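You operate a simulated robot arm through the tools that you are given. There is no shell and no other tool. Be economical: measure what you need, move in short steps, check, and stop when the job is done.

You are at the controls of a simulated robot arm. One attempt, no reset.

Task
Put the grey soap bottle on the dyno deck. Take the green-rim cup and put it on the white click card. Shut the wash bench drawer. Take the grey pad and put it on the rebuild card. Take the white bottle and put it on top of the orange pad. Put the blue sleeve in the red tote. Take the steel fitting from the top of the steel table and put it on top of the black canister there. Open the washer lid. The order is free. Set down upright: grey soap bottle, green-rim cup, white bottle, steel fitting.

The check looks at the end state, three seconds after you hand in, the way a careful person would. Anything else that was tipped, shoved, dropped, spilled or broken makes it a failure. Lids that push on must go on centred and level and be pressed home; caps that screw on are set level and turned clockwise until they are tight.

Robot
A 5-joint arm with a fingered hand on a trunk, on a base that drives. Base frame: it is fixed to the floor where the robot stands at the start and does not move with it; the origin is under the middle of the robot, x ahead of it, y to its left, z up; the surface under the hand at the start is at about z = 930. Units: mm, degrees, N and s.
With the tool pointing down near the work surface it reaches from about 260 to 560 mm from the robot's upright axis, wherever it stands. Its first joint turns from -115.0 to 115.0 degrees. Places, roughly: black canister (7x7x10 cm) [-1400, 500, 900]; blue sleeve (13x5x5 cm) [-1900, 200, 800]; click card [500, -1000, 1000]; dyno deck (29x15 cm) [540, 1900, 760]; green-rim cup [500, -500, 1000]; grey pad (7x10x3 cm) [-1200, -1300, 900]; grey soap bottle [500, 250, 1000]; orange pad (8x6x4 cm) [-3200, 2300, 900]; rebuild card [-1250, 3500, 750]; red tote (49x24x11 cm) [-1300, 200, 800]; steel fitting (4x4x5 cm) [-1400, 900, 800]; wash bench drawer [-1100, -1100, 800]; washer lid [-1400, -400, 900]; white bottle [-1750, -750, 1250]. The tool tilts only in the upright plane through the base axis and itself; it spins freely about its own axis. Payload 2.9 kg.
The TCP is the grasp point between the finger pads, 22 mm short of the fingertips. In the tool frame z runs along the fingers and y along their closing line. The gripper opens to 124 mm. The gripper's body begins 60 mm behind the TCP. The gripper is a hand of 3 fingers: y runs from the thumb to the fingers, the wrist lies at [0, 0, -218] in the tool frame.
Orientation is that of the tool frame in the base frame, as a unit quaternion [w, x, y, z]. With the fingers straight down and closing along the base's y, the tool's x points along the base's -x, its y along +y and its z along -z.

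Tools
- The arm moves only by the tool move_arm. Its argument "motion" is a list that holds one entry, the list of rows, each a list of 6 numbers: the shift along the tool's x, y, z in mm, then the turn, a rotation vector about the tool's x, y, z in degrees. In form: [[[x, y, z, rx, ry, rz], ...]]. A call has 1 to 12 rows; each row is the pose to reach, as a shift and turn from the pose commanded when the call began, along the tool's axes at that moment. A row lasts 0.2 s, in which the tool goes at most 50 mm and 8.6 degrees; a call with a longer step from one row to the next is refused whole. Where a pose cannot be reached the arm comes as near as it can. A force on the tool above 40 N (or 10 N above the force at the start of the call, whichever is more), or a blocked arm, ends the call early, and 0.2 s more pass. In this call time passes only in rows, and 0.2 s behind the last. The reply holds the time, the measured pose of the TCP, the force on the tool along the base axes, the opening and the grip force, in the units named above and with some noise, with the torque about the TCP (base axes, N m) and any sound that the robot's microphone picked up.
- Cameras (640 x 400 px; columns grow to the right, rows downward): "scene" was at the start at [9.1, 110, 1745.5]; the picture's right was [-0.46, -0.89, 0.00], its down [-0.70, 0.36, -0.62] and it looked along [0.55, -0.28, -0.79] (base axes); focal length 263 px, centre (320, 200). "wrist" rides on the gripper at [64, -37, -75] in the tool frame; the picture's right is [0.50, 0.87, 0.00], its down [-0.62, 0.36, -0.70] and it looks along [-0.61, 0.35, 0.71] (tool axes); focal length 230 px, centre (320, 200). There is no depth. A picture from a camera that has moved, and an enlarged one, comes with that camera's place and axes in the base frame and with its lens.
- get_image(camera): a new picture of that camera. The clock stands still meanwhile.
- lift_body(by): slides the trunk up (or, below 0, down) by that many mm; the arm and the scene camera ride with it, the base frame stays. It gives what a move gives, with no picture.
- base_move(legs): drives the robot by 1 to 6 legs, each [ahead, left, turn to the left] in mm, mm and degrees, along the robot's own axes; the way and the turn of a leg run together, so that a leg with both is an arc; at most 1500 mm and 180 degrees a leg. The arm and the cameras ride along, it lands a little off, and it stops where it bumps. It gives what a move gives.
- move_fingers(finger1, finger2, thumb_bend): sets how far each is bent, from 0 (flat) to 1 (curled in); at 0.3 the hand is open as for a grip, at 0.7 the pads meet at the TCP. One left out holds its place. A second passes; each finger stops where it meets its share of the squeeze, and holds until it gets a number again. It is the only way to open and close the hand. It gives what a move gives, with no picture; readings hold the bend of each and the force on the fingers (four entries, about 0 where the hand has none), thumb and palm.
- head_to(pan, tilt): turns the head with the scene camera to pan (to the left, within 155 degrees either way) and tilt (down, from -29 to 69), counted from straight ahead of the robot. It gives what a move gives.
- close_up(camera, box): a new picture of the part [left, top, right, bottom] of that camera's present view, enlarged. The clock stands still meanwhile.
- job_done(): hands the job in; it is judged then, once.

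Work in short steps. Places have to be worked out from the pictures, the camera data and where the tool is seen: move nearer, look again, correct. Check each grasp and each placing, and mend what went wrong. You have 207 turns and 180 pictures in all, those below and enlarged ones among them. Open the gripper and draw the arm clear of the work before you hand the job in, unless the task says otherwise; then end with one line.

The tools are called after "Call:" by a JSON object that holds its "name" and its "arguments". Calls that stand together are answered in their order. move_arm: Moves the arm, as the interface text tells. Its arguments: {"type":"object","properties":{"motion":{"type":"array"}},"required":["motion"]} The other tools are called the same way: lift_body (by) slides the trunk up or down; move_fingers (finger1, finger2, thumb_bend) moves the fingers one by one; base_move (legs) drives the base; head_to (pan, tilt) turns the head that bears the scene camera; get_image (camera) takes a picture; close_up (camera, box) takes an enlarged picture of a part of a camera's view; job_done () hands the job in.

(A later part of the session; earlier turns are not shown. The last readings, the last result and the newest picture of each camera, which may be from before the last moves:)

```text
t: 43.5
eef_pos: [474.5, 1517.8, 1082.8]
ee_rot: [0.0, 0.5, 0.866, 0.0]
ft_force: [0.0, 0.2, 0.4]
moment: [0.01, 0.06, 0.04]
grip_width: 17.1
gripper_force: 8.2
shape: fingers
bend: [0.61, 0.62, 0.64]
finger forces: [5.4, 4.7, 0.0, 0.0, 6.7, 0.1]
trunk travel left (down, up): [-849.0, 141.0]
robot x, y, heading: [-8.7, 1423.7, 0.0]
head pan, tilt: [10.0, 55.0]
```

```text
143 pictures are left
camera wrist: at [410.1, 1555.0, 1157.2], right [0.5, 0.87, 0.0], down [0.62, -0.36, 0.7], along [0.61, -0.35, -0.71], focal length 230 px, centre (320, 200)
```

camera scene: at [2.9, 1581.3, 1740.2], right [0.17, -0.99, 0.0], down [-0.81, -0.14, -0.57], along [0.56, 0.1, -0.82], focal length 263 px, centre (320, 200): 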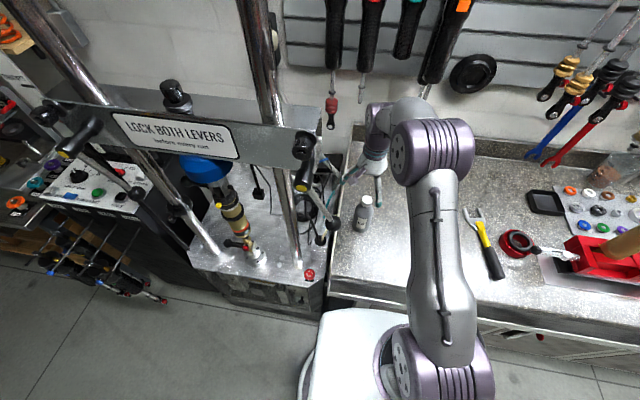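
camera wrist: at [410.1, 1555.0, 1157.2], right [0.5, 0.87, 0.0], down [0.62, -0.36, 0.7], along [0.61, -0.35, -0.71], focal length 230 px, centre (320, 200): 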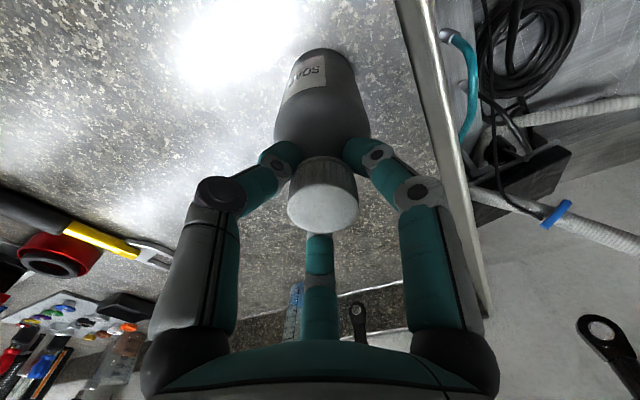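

The fingertips are closed under the cap lip. I tighten a little more and lift.

Call:
{"name": "move_fingers", "arguments": {"finger1": 0.85, "finger2": 0.85, "thumb_bend": 0.85}}

Call:
{"name": "lift_body", "arguments": {"by": 60}}

Call:
{"name": "get_image", "arguments": {"camera": "scene"}}

Call:
{"name": "get_image", "arguments": {"camera": "wrist"}}

```text
t: 44.5
eef_pos: [474.9, 1517.7, 1082.4]
ee_rot: [0.0, 0.5, 0.866, 0.0]
ft_force: [-0.1, 0.4, 1.7]
moment: [0.06, -0.12, -0.02]
grip_width: 14.9
gripper_force: 20.7
shape: fingers
bend: [0.61, 0.62, 0.64]
finger forces: [11.1, 10.9, 0.0, 0.0, 18.5, 0.0]
trunk travel left (down, up): [-849.0, 141.0]
robot x, y, heading: [-14.6, 1420.9, -0.0]
head pan, tilt: [10.0, 55.0]
```

```text
t: 45.5
eef_pos: [473.8, 1517.7, 1142.6]
ee_rot: [-0.001, 0.5, 0.866, 0.0]
ft_force: [-0.5, -0.2, 0.4]
moment: [0.01, -0.01, 0.0]
grip_width: 4.4
gripper_force: 0.1
shape: fingers
bend: [0.71, 0.72, 0.85]
finger forces: [0.1, 0.1, 0.0, 0.0, 0.0, 0.0]
trunk travel left (down, up): [-909.0, 81.0]
robot x, y, heading: [-9.1, 1425.6, -0.2]
head pan, tilt: [10.0, 55.0]
```

```text
142 pictures are left
camera scene: at [2.8, 1579.7, 1800.4], right [0.17, -0.99, 0.0], down [-0.81, -0.14, -0.57], along [0.57, 0.1, -0.82], focal length 263 px, centre (320, 200)
```

scene: 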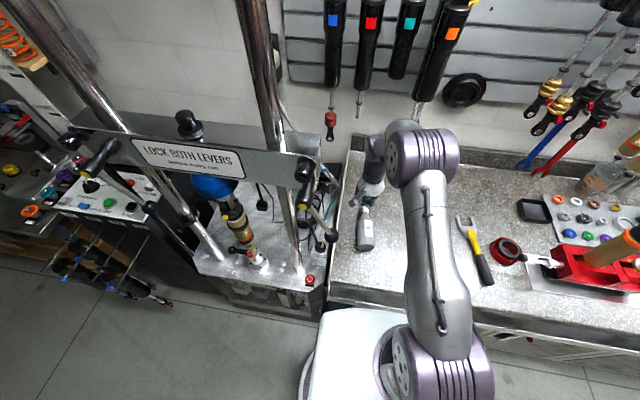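

```text
141 pictures are left
camera wrist: at [410.3, 1555.1, 1217.1], right [0.5, 0.87, 0.0], down [0.62, -0.36, 0.7], along [0.61, -0.35, -0.71], focal length 230 px, centre (320, 200)
```

wrist: 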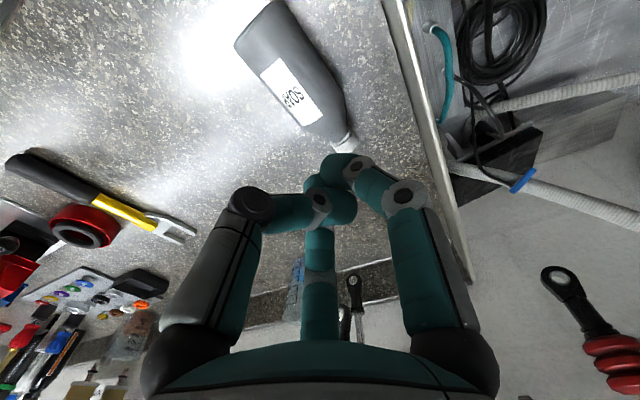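

The bottle slipped out and tipped onto its side on the bench, still capped and intact. I look closely so I can stand it back up.

Call:
{"name": "close_up", "arguments": {"camera": "scene", "box": [310, 160, 430, 270]}}

Call:
{"name": "close_up", "arguments": {"camera": "wrist", "box": [200, 0, 400, 170]}}

```text
3.64 times, centred on (370, 215) of scene
camera zoom: at [2.8, 1579.7, 1800.4], right [0.17, -0.99, 0.0], down [-0.81, -0.14, -0.57], along [0.57, 0.1, -0.82], focal length 956 px, centre (138, 146)
```

zoom: 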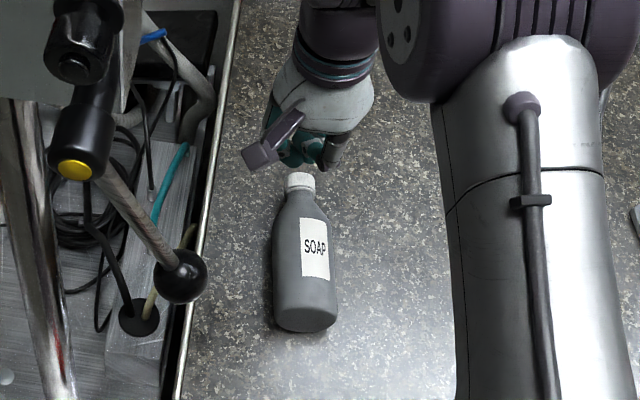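

```text
2.35 times, centred on (300, 85) of wrist
camera zoom: at [410.3, 1555.1, 1217.1], right [0.5, 0.87, 0.0], down [0.62, -0.36, 0.7], along [0.61, -0.35, -0.71], focal length 541 px, centre (367, 471)
```

zoom: 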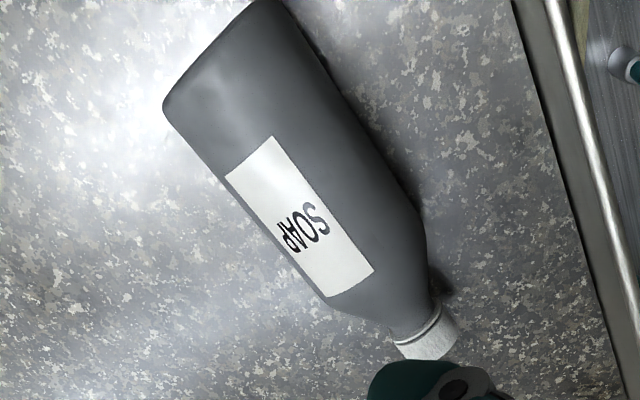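

The bottle lies along about 7° azimuth, base end at (415, 1490) and cap at (571, 1509). I shift the base so the arm's plane lines up with it, and open the hand.

Call:
{"name": "base_move", "arguments": {"legs": [[0, 43, 0]]}}

Call:
{"name": "move_fingers", "arguments": {"finger1": 0.3, "finger2": 0.3, "thumb_bend": 0.3}}

Call:
{"name": "move_arm", "arguments": {"motion": [[[-8, -2, 0, 0, 0, -8], [-16, -4, 0, 0, 0, -16], [-24, -6, 0, 0, 0, -24], [-32, -8, 0, 0, 0, -32], [-40, -10, 0, 0, 0, -40], [-48, -12, 0, 0, 0, -48], [-56, -13, 0, 0, 0, -56], [-60, -14, 0, 0, 0, -64], [-62, -15, 0, 0, 0, -67]]]}}

Call:
{"name": "get_image", "arguments": {"camera": "wrist"}}

```text
t: 46.4
eef_pos: [474.0, 1558.3, 1143.0]
ee_rot: [-0.001, 0.5, 0.866, 0.001]
ft_force: [-0.4, -0.1, -0.7]
moment: [0.02, 0.03, 0.01]
grip_width: 4.3
gripper_force: 0.0
shape: fingers
bend: [0.71, 0.72, 0.85]
finger forces: [0.0, 0.0, 0.0, 0.0, 0.0, 0.0]
trunk travel left (down, up): [-909.0, 81.0]
robot x, y, heading: [-10.6, 1468.7, -0.0]
head pan, tilt: [10.0, 55.0]
```

```text
t: 47.4
eef_pos: [473.7, 1560.6, 1142.6]
ee_rot: [0.0, 0.5, 0.866, 0.0]
ft_force: [0.8, -0.4, 1.0]
moment: [-0.01, 0.01, 0.02]
grip_width: 103.4
gripper_force: 0.1
shape: fingers
bend: [0.3, 0.3, 0.3]
finger forces: [0.0, 0.1, 0.0, 0.1, 0.0, 0.1]
trunk travel left (down, up): [-909.0, 81.0]
robot x, y, heading: [-10.0, 1467.0, -0.3]
head pan, tilt: [10.0, 55.0]
```

```text
t: 49.4
eef_pos: [493.1, 1499.0, 1143.3]
ee_rot: [0.001, -0.062, 0.998, 0.0]
ft_force: [-0.2, -0.4, 0.3]
moment: [0.01, 0.0, 0.01]
grip_width: 103.7
gripper_force: 0.1
shape: fingers
bend: [0.3, 0.3, 0.3]
finger forces: [0.0, 0.0, 0.1, 0.0, 0.0, 0.1]
trunk travel left (down, up): [-909.0, 81.0]
robot x, y, heading: [-12.4, 1461.9, -0.2]
head pan, tilt: [10.0, 55.0]
```

```text
138 pictures are left
camera wrist: at [434.1, 1455.1, 1217.4], right [-0.6, 0.8, 0.0], down [0.57, 0.43, 0.7], along [0.56, 0.42, -0.71], focal length 230 px, centre (320, 200)
```

wrist: 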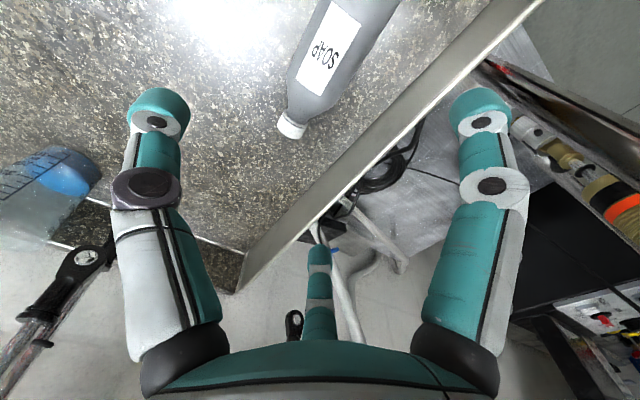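

Aligned over the bottle. I lower to its axis height (z≈966) and grip it across.

Call:
{"name": "move_arm", "arguments": {"motion": [[[0, 0, 40, 0, 0, 0], [0, 0, 80, 0, 0, 0], [0, 0, 120, 0, 0, 0], [0, 0, 150, 0, 0, 0], [0, 0, 177, 0, 0, 0]]]}}

Call:
{"name": "move_fingers", "arguments": {"finger1": 0.8, "finger2": 0.8, "thumb_bend": 0.8}}

Call:
{"name": "get_image", "arguments": {"camera": "wrist"}}

```text
t: 50.6
eef_pos: [493.8, 1497.5, 966.6]
ee_rot: [0.0, -0.062, 0.998, -0.001]
ft_force: [0.0, -0.2, 1.0]
moment: [0.01, -0.01, -0.01]
grip_width: 103.9
gripper_force: 0.0
shape: fingers
bend: [0.3, 0.3, 0.3]
finger forces: [0.0, 0.1, 0.0, 0.1, 0.0, 0.0]
trunk travel left (down, up): [-909.0, 81.0]
robot x, y, heading: [-11.8, 1465.0, -0.0]
head pan, tilt: [10.0, 55.0]
```

```text
t: 51.6
eef_pos: [493.8, 1498.1, 967.6]
ee_rot: [0.0, -0.061, 0.998, 0.0]
ft_force: [0.4, -1.8, -0.4]
moment: [-0.01, -0.07, -0.01]
grip_width: 56.4
gripper_force: 27.1
shape: fingers
bend: [0.47, 0.53, 0.54]
finger forces: [13.4, 13.2, 0.1, 0.1, 26.2, 0.0]
trunk travel left (down, up): [-909.0, 81.0]
robot x, y, heading: [-11.9, 1465.0, 0.1]
head pan, tilt: [10.0, 55.0]
```

```text
137 pictures are left
camera wrist: at [434.6, 1453.9, 1041.8], right [-0.6, 0.8, 0.0], down [0.57, 0.43, 0.7], along [0.56, 0.42, -0.71], focal length 230 px, centre (320, 200)
```

wrist: 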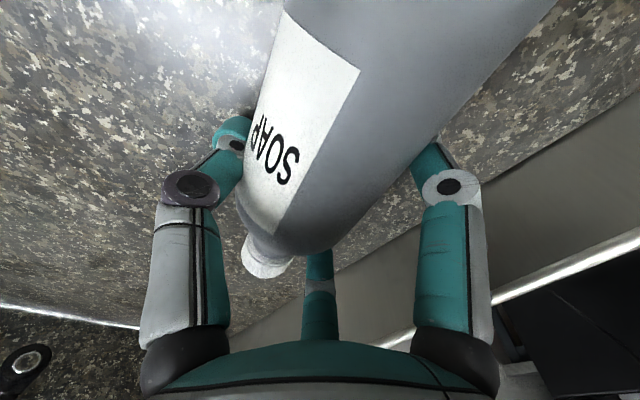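

All three fingers grip the body. I raise it and rotate the tool outward 90° so the bottle comes upright.

Call:
{"name": "lift_body", "arguments": {"by": 75}}

Call:
{"name": "move_arm", "arguments": {"motion": [[[-5, 0, -5, 0, -8, 0], [-10, 0, -10, 0, -16, 0], [-15, 0, -15, 0, -24, 0], [-20, 0, -20, 0, -32, 0], [-25, 0, -25, 0, -40, 0], [-30, 0, -30, 0, -48, 0], [-35, 0, -30, 0, -56, 0], [-40, 0, -30, 0, -64, 0], [-45, 0, -30, 0, -72, 0], [-50, 0, -30, 0, -80, 0], [-55, 0, -30, 0, -88, 0]]]}}

Call:
{"name": "get_image", "arguments": {"camera": "scene"}}

```text
t: 52.7
eef_pos: [493.9, 1498.8, 1041.5]
ee_rot: [0.0, -0.062, 0.998, 0.0]
ft_force: [0.0, 0.0, -3.1]
moment: [0.04, -0.06, 0.06]
grip_width: 56.0
gripper_force: 26.3
shape: fingers
bend: [0.47, 0.53, 0.54]
finger forces: [13.9, 13.2, 0.0, 0.0, 25.4, 0.0]
trunk travel left (down, up): [-984.0, 6.0]
robot x, y, heading: [-9.9, 1463.6, -0.2]
head pan, tilt: [10.0, 55.0]
```

```text
t: 55.1
eef_pos: [544.4, 1522.0, 1070.5]
ee_rot: [0.694, -0.041, 0.717, 0.039]
ft_force: [-0.7, 0.4, -3.6]
moment: [0.05, 0.03, 0.01]
grip_width: 56.0
gripper_force: 25.7
shape: fingers
bend: [0.47, 0.53, 0.54]
finger forces: [12.8, 13.2, 0.1, 0.1, 25.2, 0.1]
out of reach, approached as far as the arm can: row 3, 4, 5, 6, 7, 8, 9, 10, 11
trunk travel left (down, up): [-984.0, 6.0]
robot x, y, heading: [-15.0, 1464.2, -0.1]
head pan, tilt: [10.0, 55.0]
```

```text
136 pictures are left
camera scene: at [3.5, 1622.6, 1875.4], right [0.17, -0.99, 0.0], down [-0.81, -0.14, -0.57], along [0.56, 0.1, -0.82], focal length 263 px, centre (320, 200)
```

scene: 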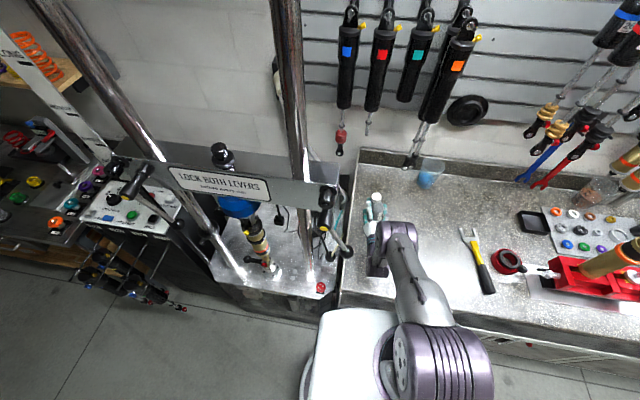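

Bottle is upright again in a near-horizontal hold. I lower it to the bench.

Call:
{"name": "lift_body", "arguments": {"by": -54}}

Call:
{"name": "close_up", "arguments": {"camera": "scene", "box": [320, 170, 440, 290]}}

```text
t: 56.0
eef_pos: [544.3, 1522.2, 1020.1]
ee_rot: [0.696, -0.041, 0.716, 0.039]
ft_force: [1.8, -1.9, 16.2]
moment: [0.13, -0.25, -0.06]
grip_width: 55.2
gripper_force: 29.1
shape: fingers
bend: [0.47, 0.52, 0.54]
finger forces: [17.8, 11.2, 0.0, 0.1, 29.1, 0.0]
trunk travel left (down, up): [-930.0, 60.0]
robot x, y, heading: [-13.2, 1466.4, 0.2]
head pan, tilt: [10.0, 55.0]
```

```text
3.33 times, centred on (380, 230) of scene
camera zoom: at [0.0, 1622.2, 1821.7], right [0.17, -0.99, 0.0], down [-0.81, -0.14, -0.57], along [0.57, 0.1, -0.82], focal length 877 px, centre (120, 100)
```

zoom: 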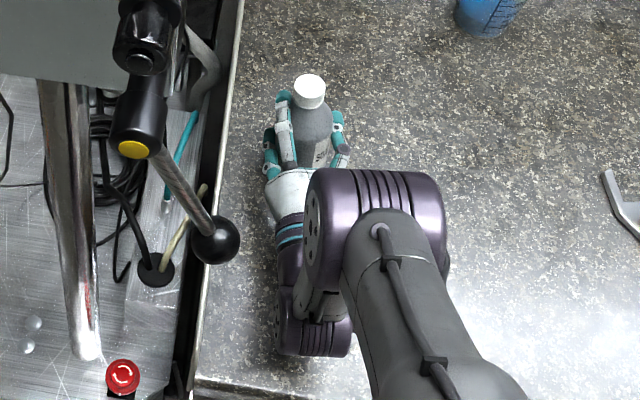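

In contact with the bench (16 N). I ease up 1 mm, release, and back straight out.

Call:
{"name": "lift_body", "arguments": {"by": 1.5}}

Call:
{"name": "move_fingers", "arguments": {"finger1": 0.3, "finger2": 0.3, "thumb_bend": 0.3}}

Call:
{"name": "base_move", "arguments": {"legs": [[-200, 0, 0]]}}

Call:
{"name": "get_image", "arguments": {"camera": "scene"}}

```text
t: 56.5
eef_pos: [544.1, 1520.6, 1019.1]
ee_rot: [0.695, -0.041, 0.717, 0.04]
ft_force: [1.7, -0.9, 15.4]
moment: [0.21, -0.38, -0.04]
grip_width: 55.4
gripper_force: 29.5
shape: fingers
bend: [0.48, 0.52, 0.54]
finger forces: [19.6, 10.3, 0.0, 0.0, 28.8, 0.0]
trunk travel left (down, up): [-932.0, 58.0]
robot x, y, heading: [-12.7, 1465.8, -0.2]
head pan, tilt: [10.0, 55.0]
```

```text
t: 57.5
eef_pos: [545.5, 1521.5, 1018.5]
ee_rot: [0.694, -0.042, 0.718, 0.04]
ft_force: [-0.5, -0.2, 0.8]
moment: [0.0, -0.01, 0.0]
grip_width: 103.6
gripper_force: 0.0
shape: fingers
bend: [0.3, 0.3, 0.3]
finger forces: [0.0, 0.1, 0.0, 0.0, 0.1, 0.1]
trunk travel left (down, up): [-932.0, 58.0]
robot x, y, heading: [-11.0, 1462.0, -0.2]
head pan, tilt: [10.0, 55.0]
```

```text
t: 59.1
eef_pos: [341.8, 1523.1, 1018.9]
ee_rot: [0.694, -0.041, 0.718, 0.039]
ft_force: [1.1, 0.0, 0.4]
moment: [0.01, -0.04, 0.0]
grip_width: 103.7
gripper_force: 0.0
shape: fingers
bend: [0.3, 0.3, 0.3]
finger forces: [0.0, 0.1, 0.1, 0.0, 0.1, 0.1]
trunk travel left (down, up): [-932.0, 58.0]
robot x, y, heading: [-213.3, 1466.2, -0.1]
head pan, tilt: [10.0, 55.0]
```

```text
134 pictures are left
camera scene: at [-200.6, 1622.8, 1822.8], right [0.17, -0.98, 0.0], down [-0.81, -0.14, -0.57], along [0.56, 0.1, -0.82], focal length 263 px, centre (320, 200)
```

scene: 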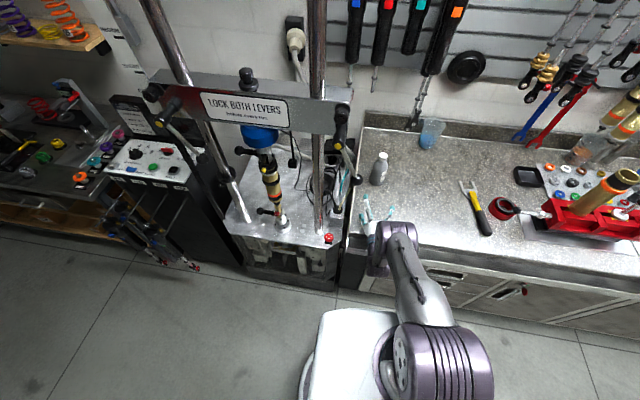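

The bottle stands upright again. Re-measuring the dyno, the shock is slim below z≈960, so the gap is about 136 mm there. A side grip at 65° tilt with the hand low therefore fits, with the wrist staying outside. I set that tilt and check alignment.

Call:
{"name": "move_arm", "arguments": {"motion": [[[0, 0, 0, 0, 8, 0], [0, 0, 0, 0, 16, 0], [0, 0, 0, 0, 23, 0]]]}}

Call:
{"name": "get_image", "arguments": {"camera": "wrist"}}

Call:
{"name": "close_up", "arguments": {"camera": "scene", "box": [330, 130, 430, 250]}}

```text
t: 60.0
eef_pos: [340.2, 1523.6, 1019.2]
ee_rot: [0.536, -0.048, 0.842, 0.031]
ft_force: [-0.1, 0.0, -0.2]
moment: [0.01, -0.02, 0.02]
grip_width: 103.5
gripper_force: 0.0
shape: fingers
bend: [0.3, 0.3, 0.3]
finger forces: [0.0, 0.0, 0.0, 0.0, 0.0, 0.0]
trunk travel left (down, up): [-932.0, 58.0]
robot x, y, heading: [-215.8, 1467.3, 0.0]
head pan, tilt: [10.0, 55.0]
```

```text
133 pictures are left
camera wrist: at [250.5, 1475.6, 992.3], right [-0.31, 0.84, -0.45], down [-0.41, 0.31, 0.86], along [0.86, 0.45, 0.25], focal length 230 px, centre (320, 200)
```

wrist: 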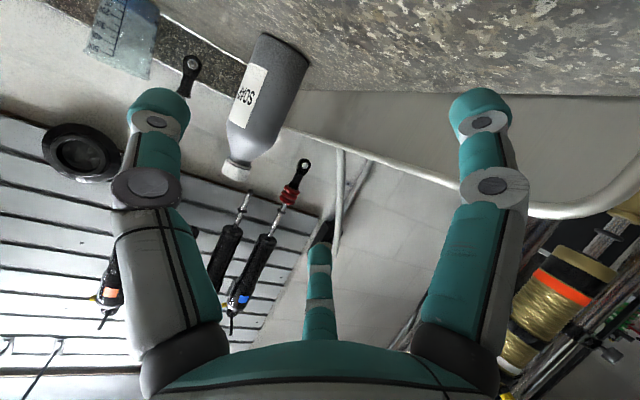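

```text
3.33 times, centred on (380, 190) of scene
camera zoom: at [-201.5, 1622.8, 1822.8], right [0.17, -0.98, 0.0], down [-0.81, -0.14, -0.57], along [0.56, 0.1, -0.82], focal length 877 px, centre (120, 233)
```

zoom: 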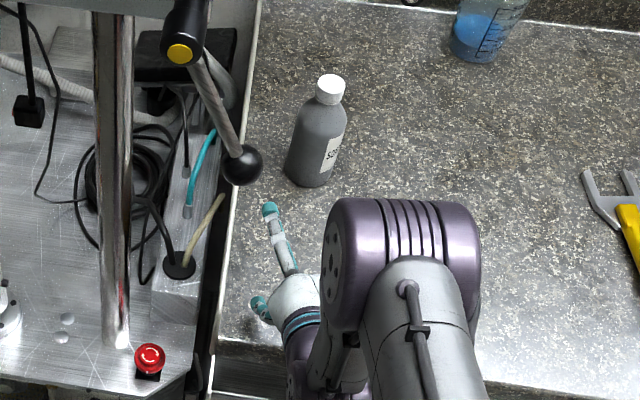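

The bottle is at about (546, 1510). I drive ahead 204 mm and 13 mm right to bring the hand around it.

Call:
{"name": "base_move", "arguments": {"legs": [[204, -13, 0]]}}

Call:
{"name": "get_image", "arguments": {"camera": "wrist"}}

```text
t: 61.6
eef_pos: [543.3, 1511.2, 1019.1]
ee_rot: [0.536, -0.049, 0.842, 0.031]
ft_force: [0.0, 0.4, -0.6]
moment: [-0.04, -0.03, 0.01]
grip_width: 103.7
gripper_force: 0.1
shape: fingers
bend: [0.3, 0.3, 0.3]
finger forces: [0.1, 0.1, 0.0, 0.1, 0.1, 0.0]
trunk travel left (down, up): [-932.0, 58.0]
robot x, y, heading: [-11.5, 1451.5, -0.1]
head pan, tilt: [10.0, 55.0]
```

```text
131 pictures are left
camera wrist: at [452.7, 1462.8, 992.4], right [-0.31, 0.84, -0.45], down [-0.41, 0.31, 0.86], along [0.86, 0.45, 0.25], focal length 230 px, centre (320, 200)
```

wrist: 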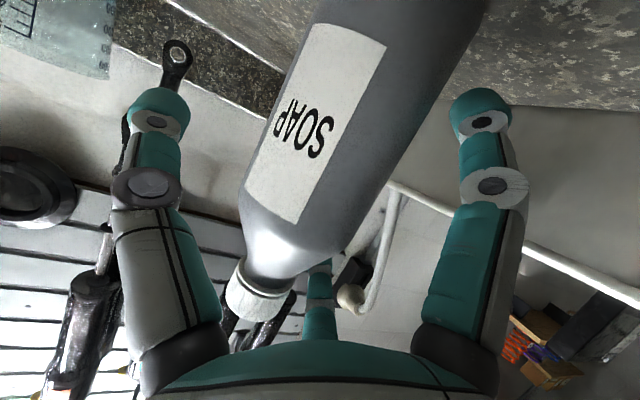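

The bottle is centred in the hand. I grip.

Call:
{"name": "move_fingers", "arguments": {"finger1": 0.75, "finger2": 0.75, "thumb_bend": 0.75}}

Call:
{"name": "lift_body", "arguments": {"by": 50}}

Call:
{"name": "get_image", "arguments": {"camera": "wrist"}}

```text
t: 62.6
eef_pos: [542.8, 1509.4, 1018.7]
ee_rot: [0.536, -0.048, 0.842, 0.031]
ft_force: [-1.0, -0.2, 0.9]
moment: [0.06, 0.07, 0.04]
grip_width: 60.3
gripper_force: 18.5
shape: fingers
bend: [0.45, 0.53, 0.51]
finger forces: [9.7, 9.9, 0.1, 0.0, 17.6, 0.1]
trunk travel left (down, up): [-932.0, 58.0]
robot x, y, heading: [-10.8, 1450.9, -0.1]
head pan, tilt: [10.0, 55.0]
```

```text
t: 63.5
eef_pos: [543.5, 1510.5, 1069.5]
ee_rot: [0.536, -0.049, 0.842, 0.031]
ft_force: [-0.3, -0.1, -3.4]
moment: [0.03, 0.05, 0.02]
grip_width: 59.6
gripper_force: 18.1
shape: fingers
bend: [0.46, 0.53, 0.51]
finger forces: [7.8, 10.2, 0.1, 0.0, 17.8, 0.0]
trunk travel left (down, up): [-982.0, 8.0]
robot x, y, heading: [-15.4, 1450.8, -0.2]
head pan, tilt: [10.0, 55.0]
```

```text
130 pictures are left
camera wrist: at [453.7, 1462.9, 1041.8], right [-0.31, 0.84, -0.45], down [-0.41, 0.31, 0.86], along [0.86, 0.45, 0.25], focal length 230 px, centre (320, 200)
```

wrist: 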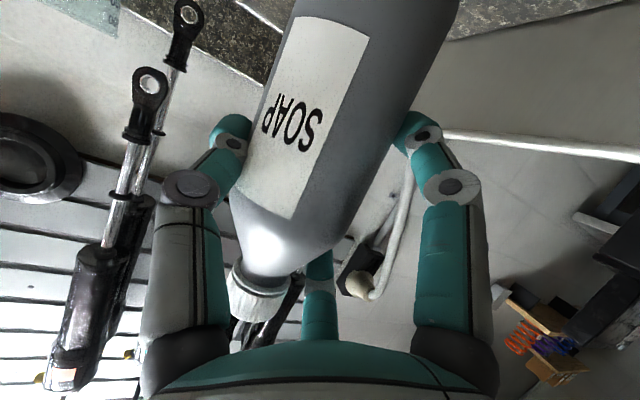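

Good hold. I back off, move left in front of the gap, and turn so the tool points straight along +x.

Call:
{"name": "base_move", "arguments": {"legs": [[-380, 0, 0], [0, 371, 0], [0, 0, -6.6]]}}

Call:
{"name": "head_to", "arguments": {"pan": 0, "tilt": 50}}

Call:
{"name": "get_image", "arguments": {"camera": "scene"}}

```text
t: 68.4
eef_pos: [171.5, 1812.2, 1068.6]
ee_rot: [0.537, 0.001, 0.844, -0.001]
ft_force: [0.1, 0.0, -3.0]
moment: [0.03, 0.04, 0.02]
grip_width: 59.2
gripper_force: 18.1
shape: fingers
bend: [0.46, 0.53, 0.51]
finger forces: [8.0, 10.2, 0.0, 0.0, 17.9, 0.0]
trunk travel left (down, up): [-982.0, 8.0]
robot x, y, heading: [-386.4, 1823.7, -6.8]
head pan, tilt: [10.0, 55.0]
```

```text
t: 69.1
eef_pos: [174.0, 1813.4, 1067.7]
ee_rot: [0.537, 0.001, 0.843, -0.001]
ft_force: [0.5, 0.3, -2.3]
moment: [0.03, 0.02, -0.03]
grip_width: 59.3
gripper_force: 17.3
shape: fingers
bend: [0.46, 0.53, 0.51]
finger forces: [7.8, 10.2, 0.0, 0.0, 17.9, 0.1]
trunk travel left (down, up): [-982.0, 8.0]
robot x, y, heading: [-386.6, 1818.6, -6.6]
head pan, tilt: [0.0, 50.0]
```

```text
129 pictures are left
camera scene: at [-349.4, 1962.7, 1879.3], right [-0.12, -0.99, 0.0], down [-0.76, 0.09, -0.64], along [0.64, -0.08, -0.77], focal length 263 px, centre (320, 200)
```

scene: 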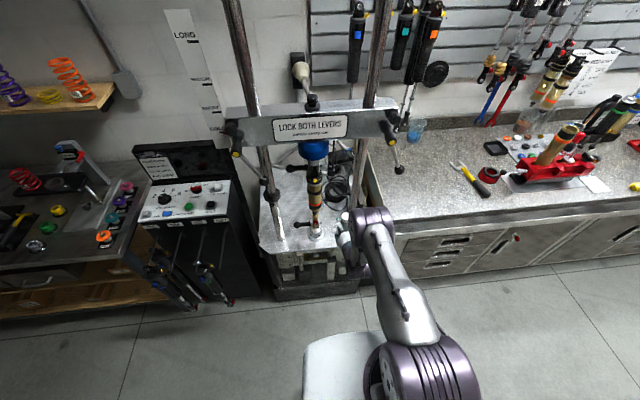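

Aligned at y≈1813. I lower to 20 mm above deck height while still in front, then check both sides with the cameras.

Call:
{"name": "lift_body", "arguments": {"by": -196}}

Call:
{"name": "get_image", "arguments": {"camera": "wrist"}}

Call:
{"name": "close_up", "arguments": {"camera": "scene", "box": [240, 100, 420, 280]}}

```text
t: 71.2
eef_pos: [173.3, 1813.0, 873.0]
ee_rot: [0.538, 0.002, 0.843, -0.001]
ft_force: [-0.7, -0.1, -3.6]
moment: [0.05, 0.03, 0.0]
grip_width: 59.3
gripper_force: 18.2
shape: fingers
bend: [0.46, 0.53, 0.51]
finger forces: [7.9, 10.2, 0.1, 0.0, 17.9, 0.1]
trunk travel left (down, up): [-786.0, 205.0]
robot x, y, heading: [-389.0, 1821.7, -6.6]
head pan, tilt: [0.0, 50.0]
```

```text
128 pictures are left
camera wrist: at [76.7, 1776.0, 845.9], right [-0.21, 0.87, -0.45], down [-0.37, 0.36, 0.86], along [0.9, 0.35, 0.25], focal length 230 px, centre (320, 200)
```

wrist: 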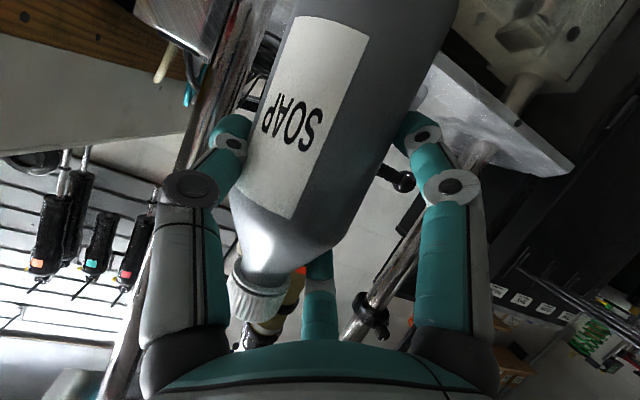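

```text
2.22 times, centred on (330, 190) of scene
camera zoom: at [-349.8, 1962.6, 1683.4], right [-0.12, -0.99, 0.0], down [-0.76, 0.09, -0.64], along [0.64, -0.08, -0.77], focal length 584 px, centre (298, 222)
```

zoom: 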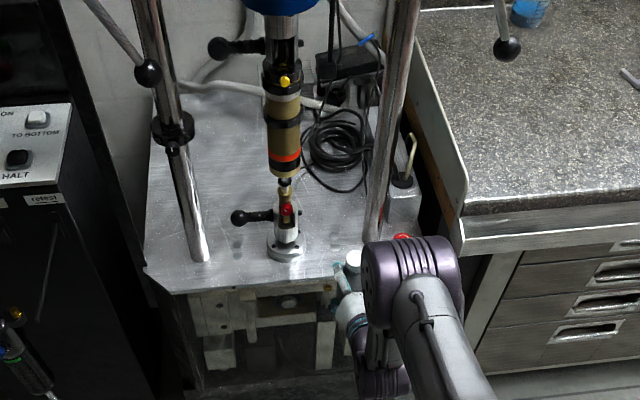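

The gap centre works out at y≈1813, matching the hand. I advance 130 mm and look again.

Call:
{"name": "base_move", "arguments": {"legs": [[129, 15, 0]]}}

Call:
{"name": "get_image", "arguments": {"camera": "wrist"}}

Call:
{"name": "close_up", "arguments": {"camera": "scene", "box": [260, 120, 420, 270]}}

```text
t: 72.5
eef_pos: [302.1, 1811.1, 872.7]
ee_rot: [0.538, 0.002, 0.843, -0.001]
ft_force: [0.1, -0.2, -3.5]
moment: [0.06, 0.02, 0.01]
grip_width: 59.0
gripper_force: 17.3
shape: fingers
bend: [0.46, 0.53, 0.51]
finger forces: [7.8, 10.2, 0.1, 0.1, 17.8, 0.0]
trunk travel left (down, up): [-786.0, 205.0]
robot x, y, heading: [-255.1, 1821.1, -6.7]
head pan, tilt: [0.0, 50.0]
```

```text
126 pictures are left
camera wrist: at [206.8, 1774.8, 845.8], right [-0.21, 0.87, -0.45], down [-0.37, 0.36, 0.86], along [0.9, 0.35, 0.25], focal length 230 px, centre (320, 200)
```

wrist: 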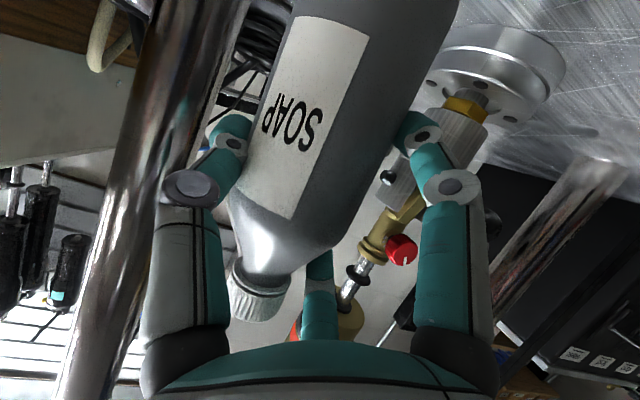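

```text
2.67 times, centred on (340, 195) of scene
camera zoom: at [-219.3, 1962.0, 1683.3], right [-0.12, -0.99, 0.0], down [-0.76, 0.09, -0.64], along [0.64, -0.08, -0.77], focal length 701 px, centre (267, 213)
```

zoom: 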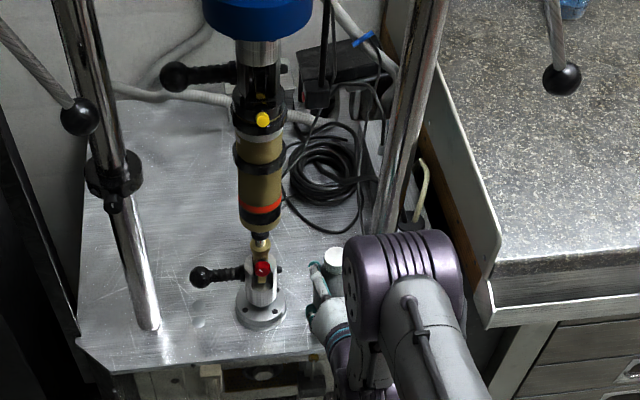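

The wrist and scene estimates of the gap differ by some 12 mm. I zoom the wrist view to measure the post and clamp edges properly.

Call:
{"name": "close_up", "arguments": {"camera": "wrist", "box": [60, 0, 300, 150]}}

Call:
{"name": "close_up", "arguments": {"camera": "wrist", "box": [340, 0, 640, 190]}}

```text
2.67 times, centred on (180, 75) of wrist
camera zoom: at [206.8, 1774.8, 845.8], right [-0.21, 0.87, -0.45], down [-0.37, 0.36, 0.86], along [0.9, 0.35, 0.25], focal length 614 px, centre (693, 533)
```

zoom: 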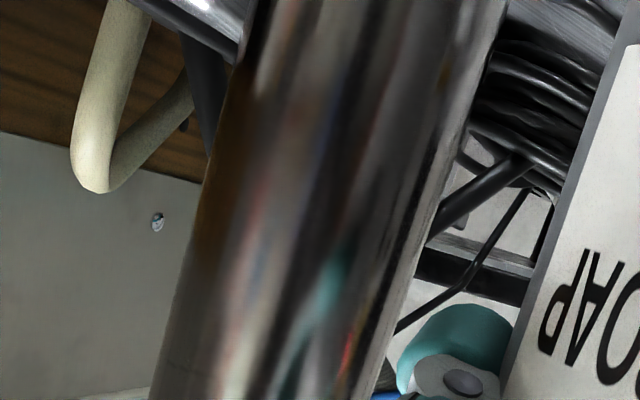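

```text
2.11 times, centred on (490, 95) of wrist
camera zoom: at [206.8, 1774.8, 845.8], right [-0.21, 0.87, -0.45], down [-0.37, 0.36, 0.86], along [0.9, 0.35, 0.25], focal length 484 px, centre (-38, 421)
```

zoom: 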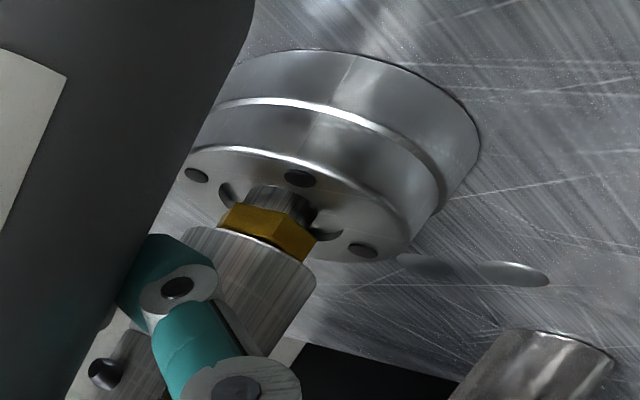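

Refined: the post's gap-side edge is at y≈1750 and the clamp edge at y≈1881, so the centre is y≈1815. I raise 8 mm to clear the flange and advance halfway.

Call:
{"name": "lift_body", "arguments": {"by": 8}}

Call:
{"name": "base_move", "arguments": {"legs": [[54, 10, 0]]}}

Call:
{"name": "get_image", "arguments": {"camera": "wrist"}}

Call:
{"name": "close_up", "arguments": {"camera": "scene", "box": [260, 120, 420, 270]}}

```text
t: 73.1
eef_pos: [302.9, 1810.4, 879.8]
ee_rot: [0.537, 0.003, 0.844, -0.002]
ft_force: [0.5, -0.2, -3.5]
moment: [0.03, 0.03, -0.01]
grip_width: 59.4
gripper_force: 17.7
shape: fingers
bend: [0.46, 0.53, 0.51]
finger forces: [7.8, 10.2, 0.0, 0.0, 17.8, 0.1]
trunk travel left (down, up): [-794.0, 196.0]
robot x, y, heading: [-256.9, 1820.4, -6.7]
head pan, tilt: [0.0, 50.0]
```

```text
t: 74.0
eef_pos: [357.1, 1812.7, 879.5]
ee_rot: [0.537, 0.002, 0.844, -0.001]
ft_force: [-0.1, 0.6, -3.8]
moment: [0.06, 0.06, -0.01]
grip_width: 59.2
gripper_force: 17.5
shape: fingers
bend: [0.46, 0.53, 0.51]
finger forces: [7.7, 10.2, 0.0, 0.0, 17.6, 0.0]
trunk travel left (down, up): [-794.0, 196.0]
robot x, y, heading: [-202.4, 1825.5, -6.8]
head pan, tilt: [0.0, 50.0]
```

```text
122 pictures are left
camera wrist: at [261.0, 1777.6, 853.6], right [-0.21, 0.87, -0.45], down [-0.37, 0.36, 0.86], along [0.91, 0.35, 0.25], focal length 230 px, centre (320, 200)
```

wrist: 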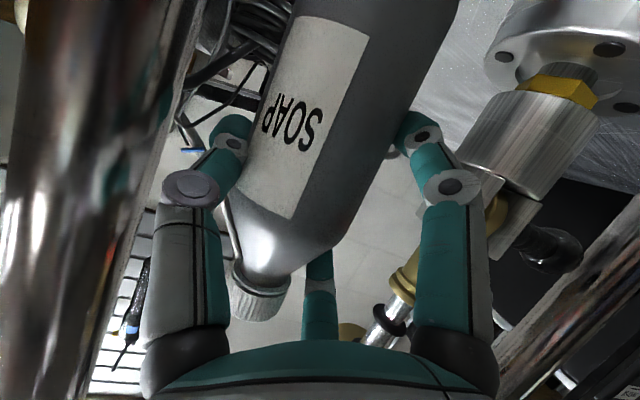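

```text
2.67 times, centred on (340, 195) of scene
camera zoom: at [-164.4, 1965.3, 1691.3], right [-0.12, -0.99, 0.0], down [-0.76, 0.09, -0.64], along [0.64, -0.08, -0.77], focal length 701 px, centre (267, 213)
```

zoom: 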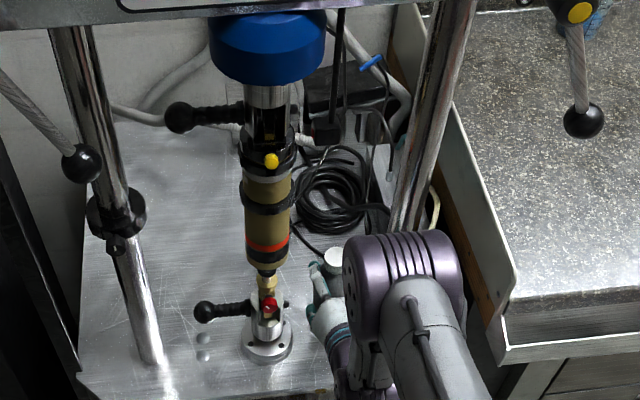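

Clearances look balanced on both sides. I advance the remaining 60 mm.

Call:
{"name": "base_move", "arguments": {"legs": [[60, 8, 0]]}}

Call:
{"name": "get_image", "arguments": {"camera": "wrist"}}

Call:
{"name": "close_up", "arguments": {"camera": "scene", "box": [260, 120, 420, 270]}}

```text
t: 75.0
eef_pos: [414.8, 1814.9, 881.1]
ee_rot: [0.536, 0.002, 0.844, -0.002]
ft_force: [0.0, 0.1, -3.0]
moment: [0.02, 0.05, 0.02]
grip_width: 59.5
gripper_force: 18.2
shape: fingers
bend: [0.46, 0.53, 0.51]
finger forces: [7.8, 10.3, 0.0, 0.1, 17.8, 0.0]
trunk travel left (down, up): [-794.0, 196.0]
robot x, y, heading: [-142.8, 1825.8, -7.0]
head pan, tilt: [0.0, 50.0]
```

```text
120 pictures are left
camera wrist: at [320.0, 1778.5, 853.5], right [-0.21, 0.87, -0.45], down [-0.37, 0.36, 0.86], along [0.91, 0.35, 0.25], focal length 230 px, centre (320, 200)
```

wrist: 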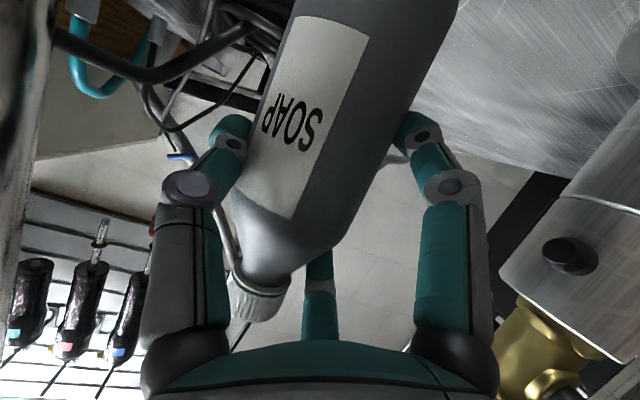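

```text
2.67 times, centred on (340, 195) of scene
camera zoom: at [-105.2, 1966.3, 1691.3], right [-0.12, -0.99, 0.0], down [-0.76, 0.09, -0.64], along [0.64, -0.08, -0.77], focal length 701 px, centre (267, 213)
```

zoom: 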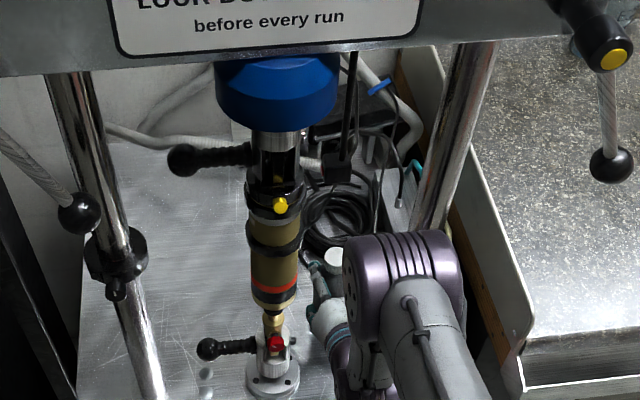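

I go 12 mm further so the bottle clears the two deck bumps, then lower toward the deck.

Call:
{"name": "base_move", "arguments": {"legs": [[12, 1, 0]]}}

Call:
{"name": "lift_body", "arguments": {"by": -25}}

```text
t: 75.7
eef_pos: [424.9, 1814.6, 882.1]
ee_rot: [0.537, 0.003, 0.844, -0.002]
ft_force: [-0.7, -0.1, -2.9]
moment: [0.02, 0.05, -0.04]
grip_width: 59.4
gripper_force: 18.2
shape: fingers
bend: [0.46, 0.53, 0.51]
finger forces: [7.8, 10.2, 0.1, 0.0, 17.9, 0.0]
trunk travel left (down, up): [-794.0, 196.0]
robot x, y, heading: [-134.5, 1823.8, -6.8]
head pan, tilt: [0.0, 50.0]
```

```text
t: 76.4
eef_pos: [427.1, 1814.2, 855.3]
ee_rot: [0.536, 0.002, 0.844, -0.001]
ft_force: [0.7, -0.3, -2.8]
moment: [0.01, 0.01, 0.02]
grip_width: 59.4
gripper_force: 18.1
shape: fingers
bend: [0.46, 0.53, 0.51]
finger forces: [7.8, 10.2, 0.1, 0.0, 17.8, 0.1]
trunk travel left (down, up): [-768.0, 222.0]
robot x, y, heading: [-131.3, 1822.0, -7.1]
head pan, tilt: [0.0, 50.0]
```

Still no contact at TCP 855. I keep lowering in small steps.

Call:
{"name": "lift_body", "arguments": {"by": -6}}

Call:
{"name": "lift_body", "arguments": {"by": -5}}

```text
t: 77.0
eef_pos: [426.7, 1814.7, 849.1]
ee_rot: [0.537, 0.002, 0.843, -0.001]
ft_force: [0.9, -0.6, -3.3]
moment: [0.03, 0.05, 0.01]
grip_width: 59.4
gripper_force: 17.7
shape: fingers
bend: [0.46, 0.53, 0.51]
finger forces: [7.8, 10.2, 0.0, 0.1, 17.7, 0.1]
trunk travel left (down, up): [-762.0, 228.0]
robot x, y, heading: [-133.6, 1826.1, -7.1]
head pan, tilt: [0.0, 50.0]
```

```text
t: 77.5
eef_pos: [426.5, 1815.3, 845.4]
ee_rot: [0.537, 0.002, 0.844, -0.001]
ft_force: [-0.7, 0.3, -3.1]
moment: [0.02, 0.01, 0.0]
grip_width: 59.1
gripper_force: 17.4
shape: fingers
bend: [0.46, 0.53, 0.51]
finger forces: [7.7, 10.1, 0.1, 0.0, 17.8, 0.1]
trunk travel left (down, up): [-758.0, 233.0]
robot x, y, heading: [-133.0, 1823.3, -7.1]
head pan, tilt: [0.0, 50.0]
```

Call:
{"name": "lift_body", "arguments": {"by": -6}}

Call:
{"name": "lift_body", "arguments": {"by": -4}}

```text
t: 78.1
eef_pos: [427.5, 1813.3, 840.0]
ee_rot: [0.537, 0.003, 0.843, -0.002]
ft_force: [0.7, -0.9, 5.0]
moment: [0.07, -0.02, -0.04]
grip_width: 59.4
gripper_force: 20.0
shape: fingers
bend: [0.46, 0.53, 0.51]
finger forces: [9.8, 11.1, 0.0, 0.0, 19.1, 0.0]
trunk travel left (down, up): [-752.0, 239.0]
robot x, y, heading: [-133.0, 1825.8, -6.8]
head pan, tilt: [0.0, 50.0]
```

```text
t: 78.6
eef_pos: [427.1, 1813.8, 837.7]
ee_rot: [0.54, 0.003, 0.842, -0.002]
ft_force: [3.2, -1.7, 22.7]
moment: [0.11, -0.15, -0.01]
grip_width: 58.7
gripper_force: 23.7
shape: fingers
bend: [0.46, 0.52, 0.51]
finger forces: [15.3, 10.2, 0.0, 0.1, 21.3, 0.1]
trunk travel left (down, up): [-747.0, 243.0]
robot x, y, heading: [-130.0, 1826.8, -6.9]
head pan, tilt: [0.0, 50.0]
```

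The bottle is on the deck (contact at TCP 840). I relieve 3 mm, open only as far as needed, and back straight out.

Call:
{"name": "lift_body", "arguments": {"by": 3}}

Call:
{"name": "move_fingers", "arguments": {"finger1": 0.36, "finger2": 0.36, "thumb_bend": 0.38}}

Call:
{"name": "get_image", "arguments": {"camera": "wrist"}}

```text
t: 79.1
eef_pos: [425.5, 1814.9, 838.3]
ee_rot: [0.538, 0.002, 0.843, -0.001]
ft_force: [3.9, -0.9, 15.8]
moment: [0.09, -0.25, -0.04]
grip_width: 58.5
gripper_force: 21.5
shape: fingers
bend: [0.46, 0.52, 0.51]
finger forces: [13.6, 9.1, 0.1, 0.0, 20.0, 0.0]
trunk travel left (down, up): [-750.0, 240.0]
robot x, y, heading: [-132.1, 1821.9, -6.9]
head pan, tilt: [0.0, 50.0]
```

```text
t: 80.1
eef_pos: [426.0, 1814.7, 837.0]
ee_rot: [0.537, 0.003, 0.844, -0.002]
ft_force: [0.6, -0.2, -0.7]
moment: [0.04, 0.01, 0.01]
grip_width: 84.9
gripper_force: 0.1
shape: fingers
bend: [0.36, 0.36, 0.38]
finger forces: [0.0, 0.0, 0.0, 0.0, 0.1, 0.0]
trunk travel left (down, up): [-750.0, 240.0]
robot x, y, heading: [-132.3, 1827.9, -7.0]
head pan, tilt: [0.0, 50.0]
```

```text
118 pictures are left
camera wrist: at [330.8, 1778.2, 810.9], right [-0.21, 0.87, -0.45], down [-0.37, 0.36, 0.86], along [0.91, 0.35, 0.25], focal length 230 px, centre (320, 200)
```

wrist: 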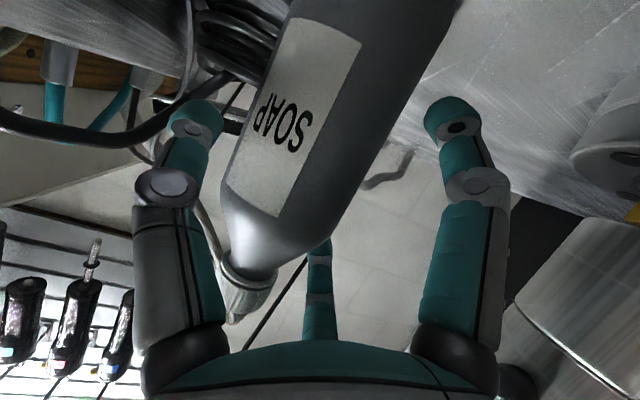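

Fingers are clear of the bottle. I raise 44 mm so the lower finger clears the shock flange, then reverse out.

Call:
{"name": "lift_body", "arguments": {"by": 44}}

Call:
{"name": "base_move", "arguments": {"legs": [[-119, -14.5, 0], [-250, -29, 0]]}}

Call:
{"name": "get_image", "arguments": {"camera": "scene"}}

```text
t: 81.0
eef_pos: [426.2, 1812.6, 881.4]
ee_rot: [0.537, 0.002, 0.843, -0.001]
ft_force: [-0.2, 0.1, 0.0]
moment: [0.0, 0.01, 0.02]
grip_width: 84.6
gripper_force: 0.0
shape: fingers
bend: [0.36, 0.36, 0.38]
finger forces: [0.0, 0.0, 0.0, 0.0, 0.1, 0.0]
trunk travel left (down, up): [-794.0, 196.0]
robot x, y, heading: [-136.2, 1827.5, -7.0]
head pan, tilt: [0.0, 50.0]
```

```text
t: 83.7
eef_pos: [60.5, 1817.9, 881.9]
ee_rot: [0.537, 0.002, 0.844, -0.001]
ft_force: [-0.1, 0.1, 0.1]
moment: [-0.03, -0.02, 0.02]
grip_width: 85.1
gripper_force: 0.0
shape: fingers
bend: [0.36, 0.36, 0.38]
finger forces: [0.0, 0.0, 0.1, 0.1, 0.0, 0.1]
trunk travel left (down, up): [-794.0, 196.0]
robot x, y, heading: [-503.1, 1829.4, -7.1]
head pan, tilt: [0.0, 50.0]
```

```text
117 pictures are left
camera scene: at [-461.5, 1967.9, 1692.4], right [-0.12, -0.99, 0.0], down [-0.76, 0.09, -0.64], along [0.64, -0.08, -0.77], focal length 263 px, centre (320, 200)
```

scene: 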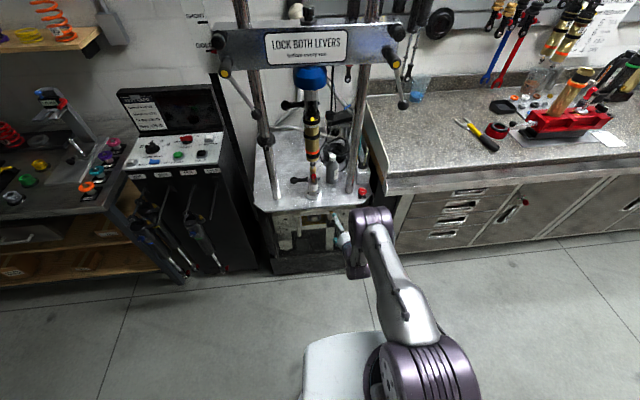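

The soap bottle stands upright on the dyno deck. Next is the cup. I raise the arm, straighten the tool, and drive along the aisle to it.

Call:
{"name": "lift_body", "arguments": {"by": 150}}

Call:
{"name": "move_arm", "arguments": {"motion": [[[0, 0, -10, 0, 8, 0], [0, 0, -20, 0, 16, 0], [0, 0, -30, 0, 24, 0], [0, 0, -40, 0, 32, 0], [0, 0, -50, 0, 40, 0], [0, 0, -60, 0, 48, 0], [0, 0, -70, 0, 56, 0], [0, 0, -80, 0, 65, 0]]]}}

Call:
{"name": "base_move", "arguments": {"legs": [[0, 0, 7], [0, -1200, 0], [0, -1120, 0], [350, 0, 0]]}}

Call:
{"name": "head_to", "arguments": {"pan": -10, "tilt": 50}}

Call:
{"name": "get_image", "arguments": {"camera": "scene"}}

```text
t: 85.4
eef_pos: [61.0, 1817.2, 1031.7]
ee_rot: [0.537, 0.001, 0.844, -0.001]
ft_force: [-0.3, 0.3, -0.1]
moment: [0.02, -0.02, 0.02]
grip_width: 85.1
gripper_force: 0.0
shape: fingers
bend: [0.36, 0.36, 0.38]
finger forces: [0.0, 0.0, 0.0, 0.1, 0.0, 0.0]
trunk travel left (down, up): [-944.0, 45.0]
robot x, y, heading: [-497.8, 1829.0, -7.1]
head pan, tilt: [0.0, 50.0]
```

```text
refused: row 8 steps farther than a row can; nothing moved
```

```text
t: 99.2
eef_pos: [392.3, -436.5, 1031.6]
ee_rot: [0.537, -0.045, 0.842, 0.029]
ft_force: [-0.4, -0.2, -0.4]
moment: [0.01, 0.01, -0.03]
grip_width: 85.0
gripper_force: 0.0
shape: fingers
bend: [0.36, 0.36, 0.38]
finger forces: [0.1, 0.0, 0.1, 0.0, 0.0, 0.0]
trunk travel left (down, up): [-944.0, 45.0]
robot x, y, heading: [-163.4, -488.4, -0.6]
head pan, tilt: [0.0, 50.0]
```

```text
t: 99.9
eef_pos: [392.8, -438.3, 1031.0]
ee_rot: [0.536, -0.045, 0.843, 0.028]
ft_force: [1.0, -1.1, 0.2]
moment: [0.0, -0.01, -0.02]
grip_width: 85.0
gripper_force: 0.0
shape: fingers
bend: [0.36, 0.36, 0.38]
finger forces: [0.1, 0.0, 0.1, 0.0, 0.0, 0.0]
trunk travel left (down, up): [-944.0, 45.0]
robot x, y, heading: [-162.2, -489.4, -0.8]
head pan, tilt: [-10.0, 50.0]
```

```text
116 pictures are left
camera scene: at [-142.3, -358.8, 1842.4], right [-0.18, -0.98, 0.0], down [-0.75, 0.14, -0.64], along [0.63, -0.12, -0.77], focal length 263 px, centre (320, 200)
```

scene: 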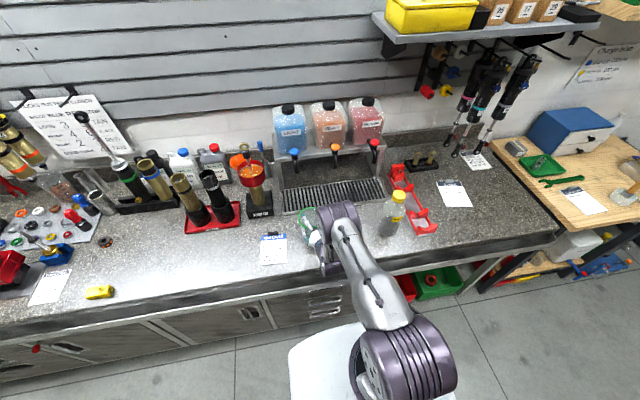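

The arm move was refused, so the hand arrived tilted, right by the cup. I check for contact before moving anything.

Call:
{"name": "get_image", "arguments": {"camera": "wrist"}}

Call:
{"name": "close_up", "arguments": {"camera": "scene", "box": [270, 180, 430, 290]}}

```text
115 pictures are left
camera wrist: at [303.1, -484.1, 1004.7], right [-0.3, 0.84, -0.45], down [-0.41, 0.31, 0.86], along [0.86, 0.44, 0.25], focal length 230 px, centre (320, 200)
```

wrist: 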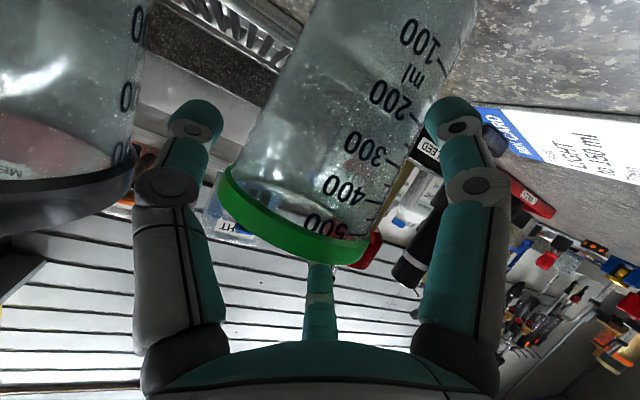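

```text
3.64 times, centred on (350, 235) of scene
camera zoom: at [-142.3, -358.8, 1842.4], right [-0.18, -0.98, 0.0], down [-0.75, 0.14, -0.64], along [0.63, -0.12, -0.77], focal length 956 px, centre (211, 73)
```

zoom: 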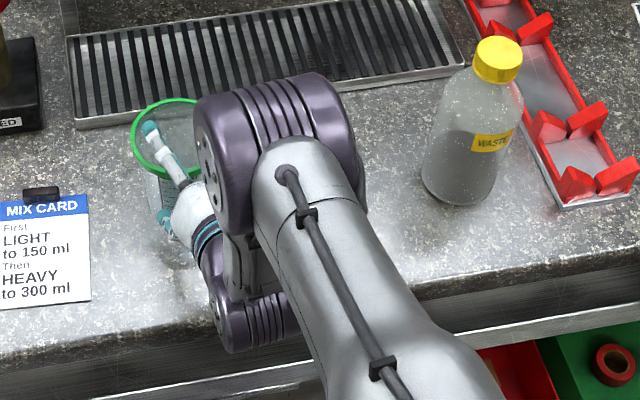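

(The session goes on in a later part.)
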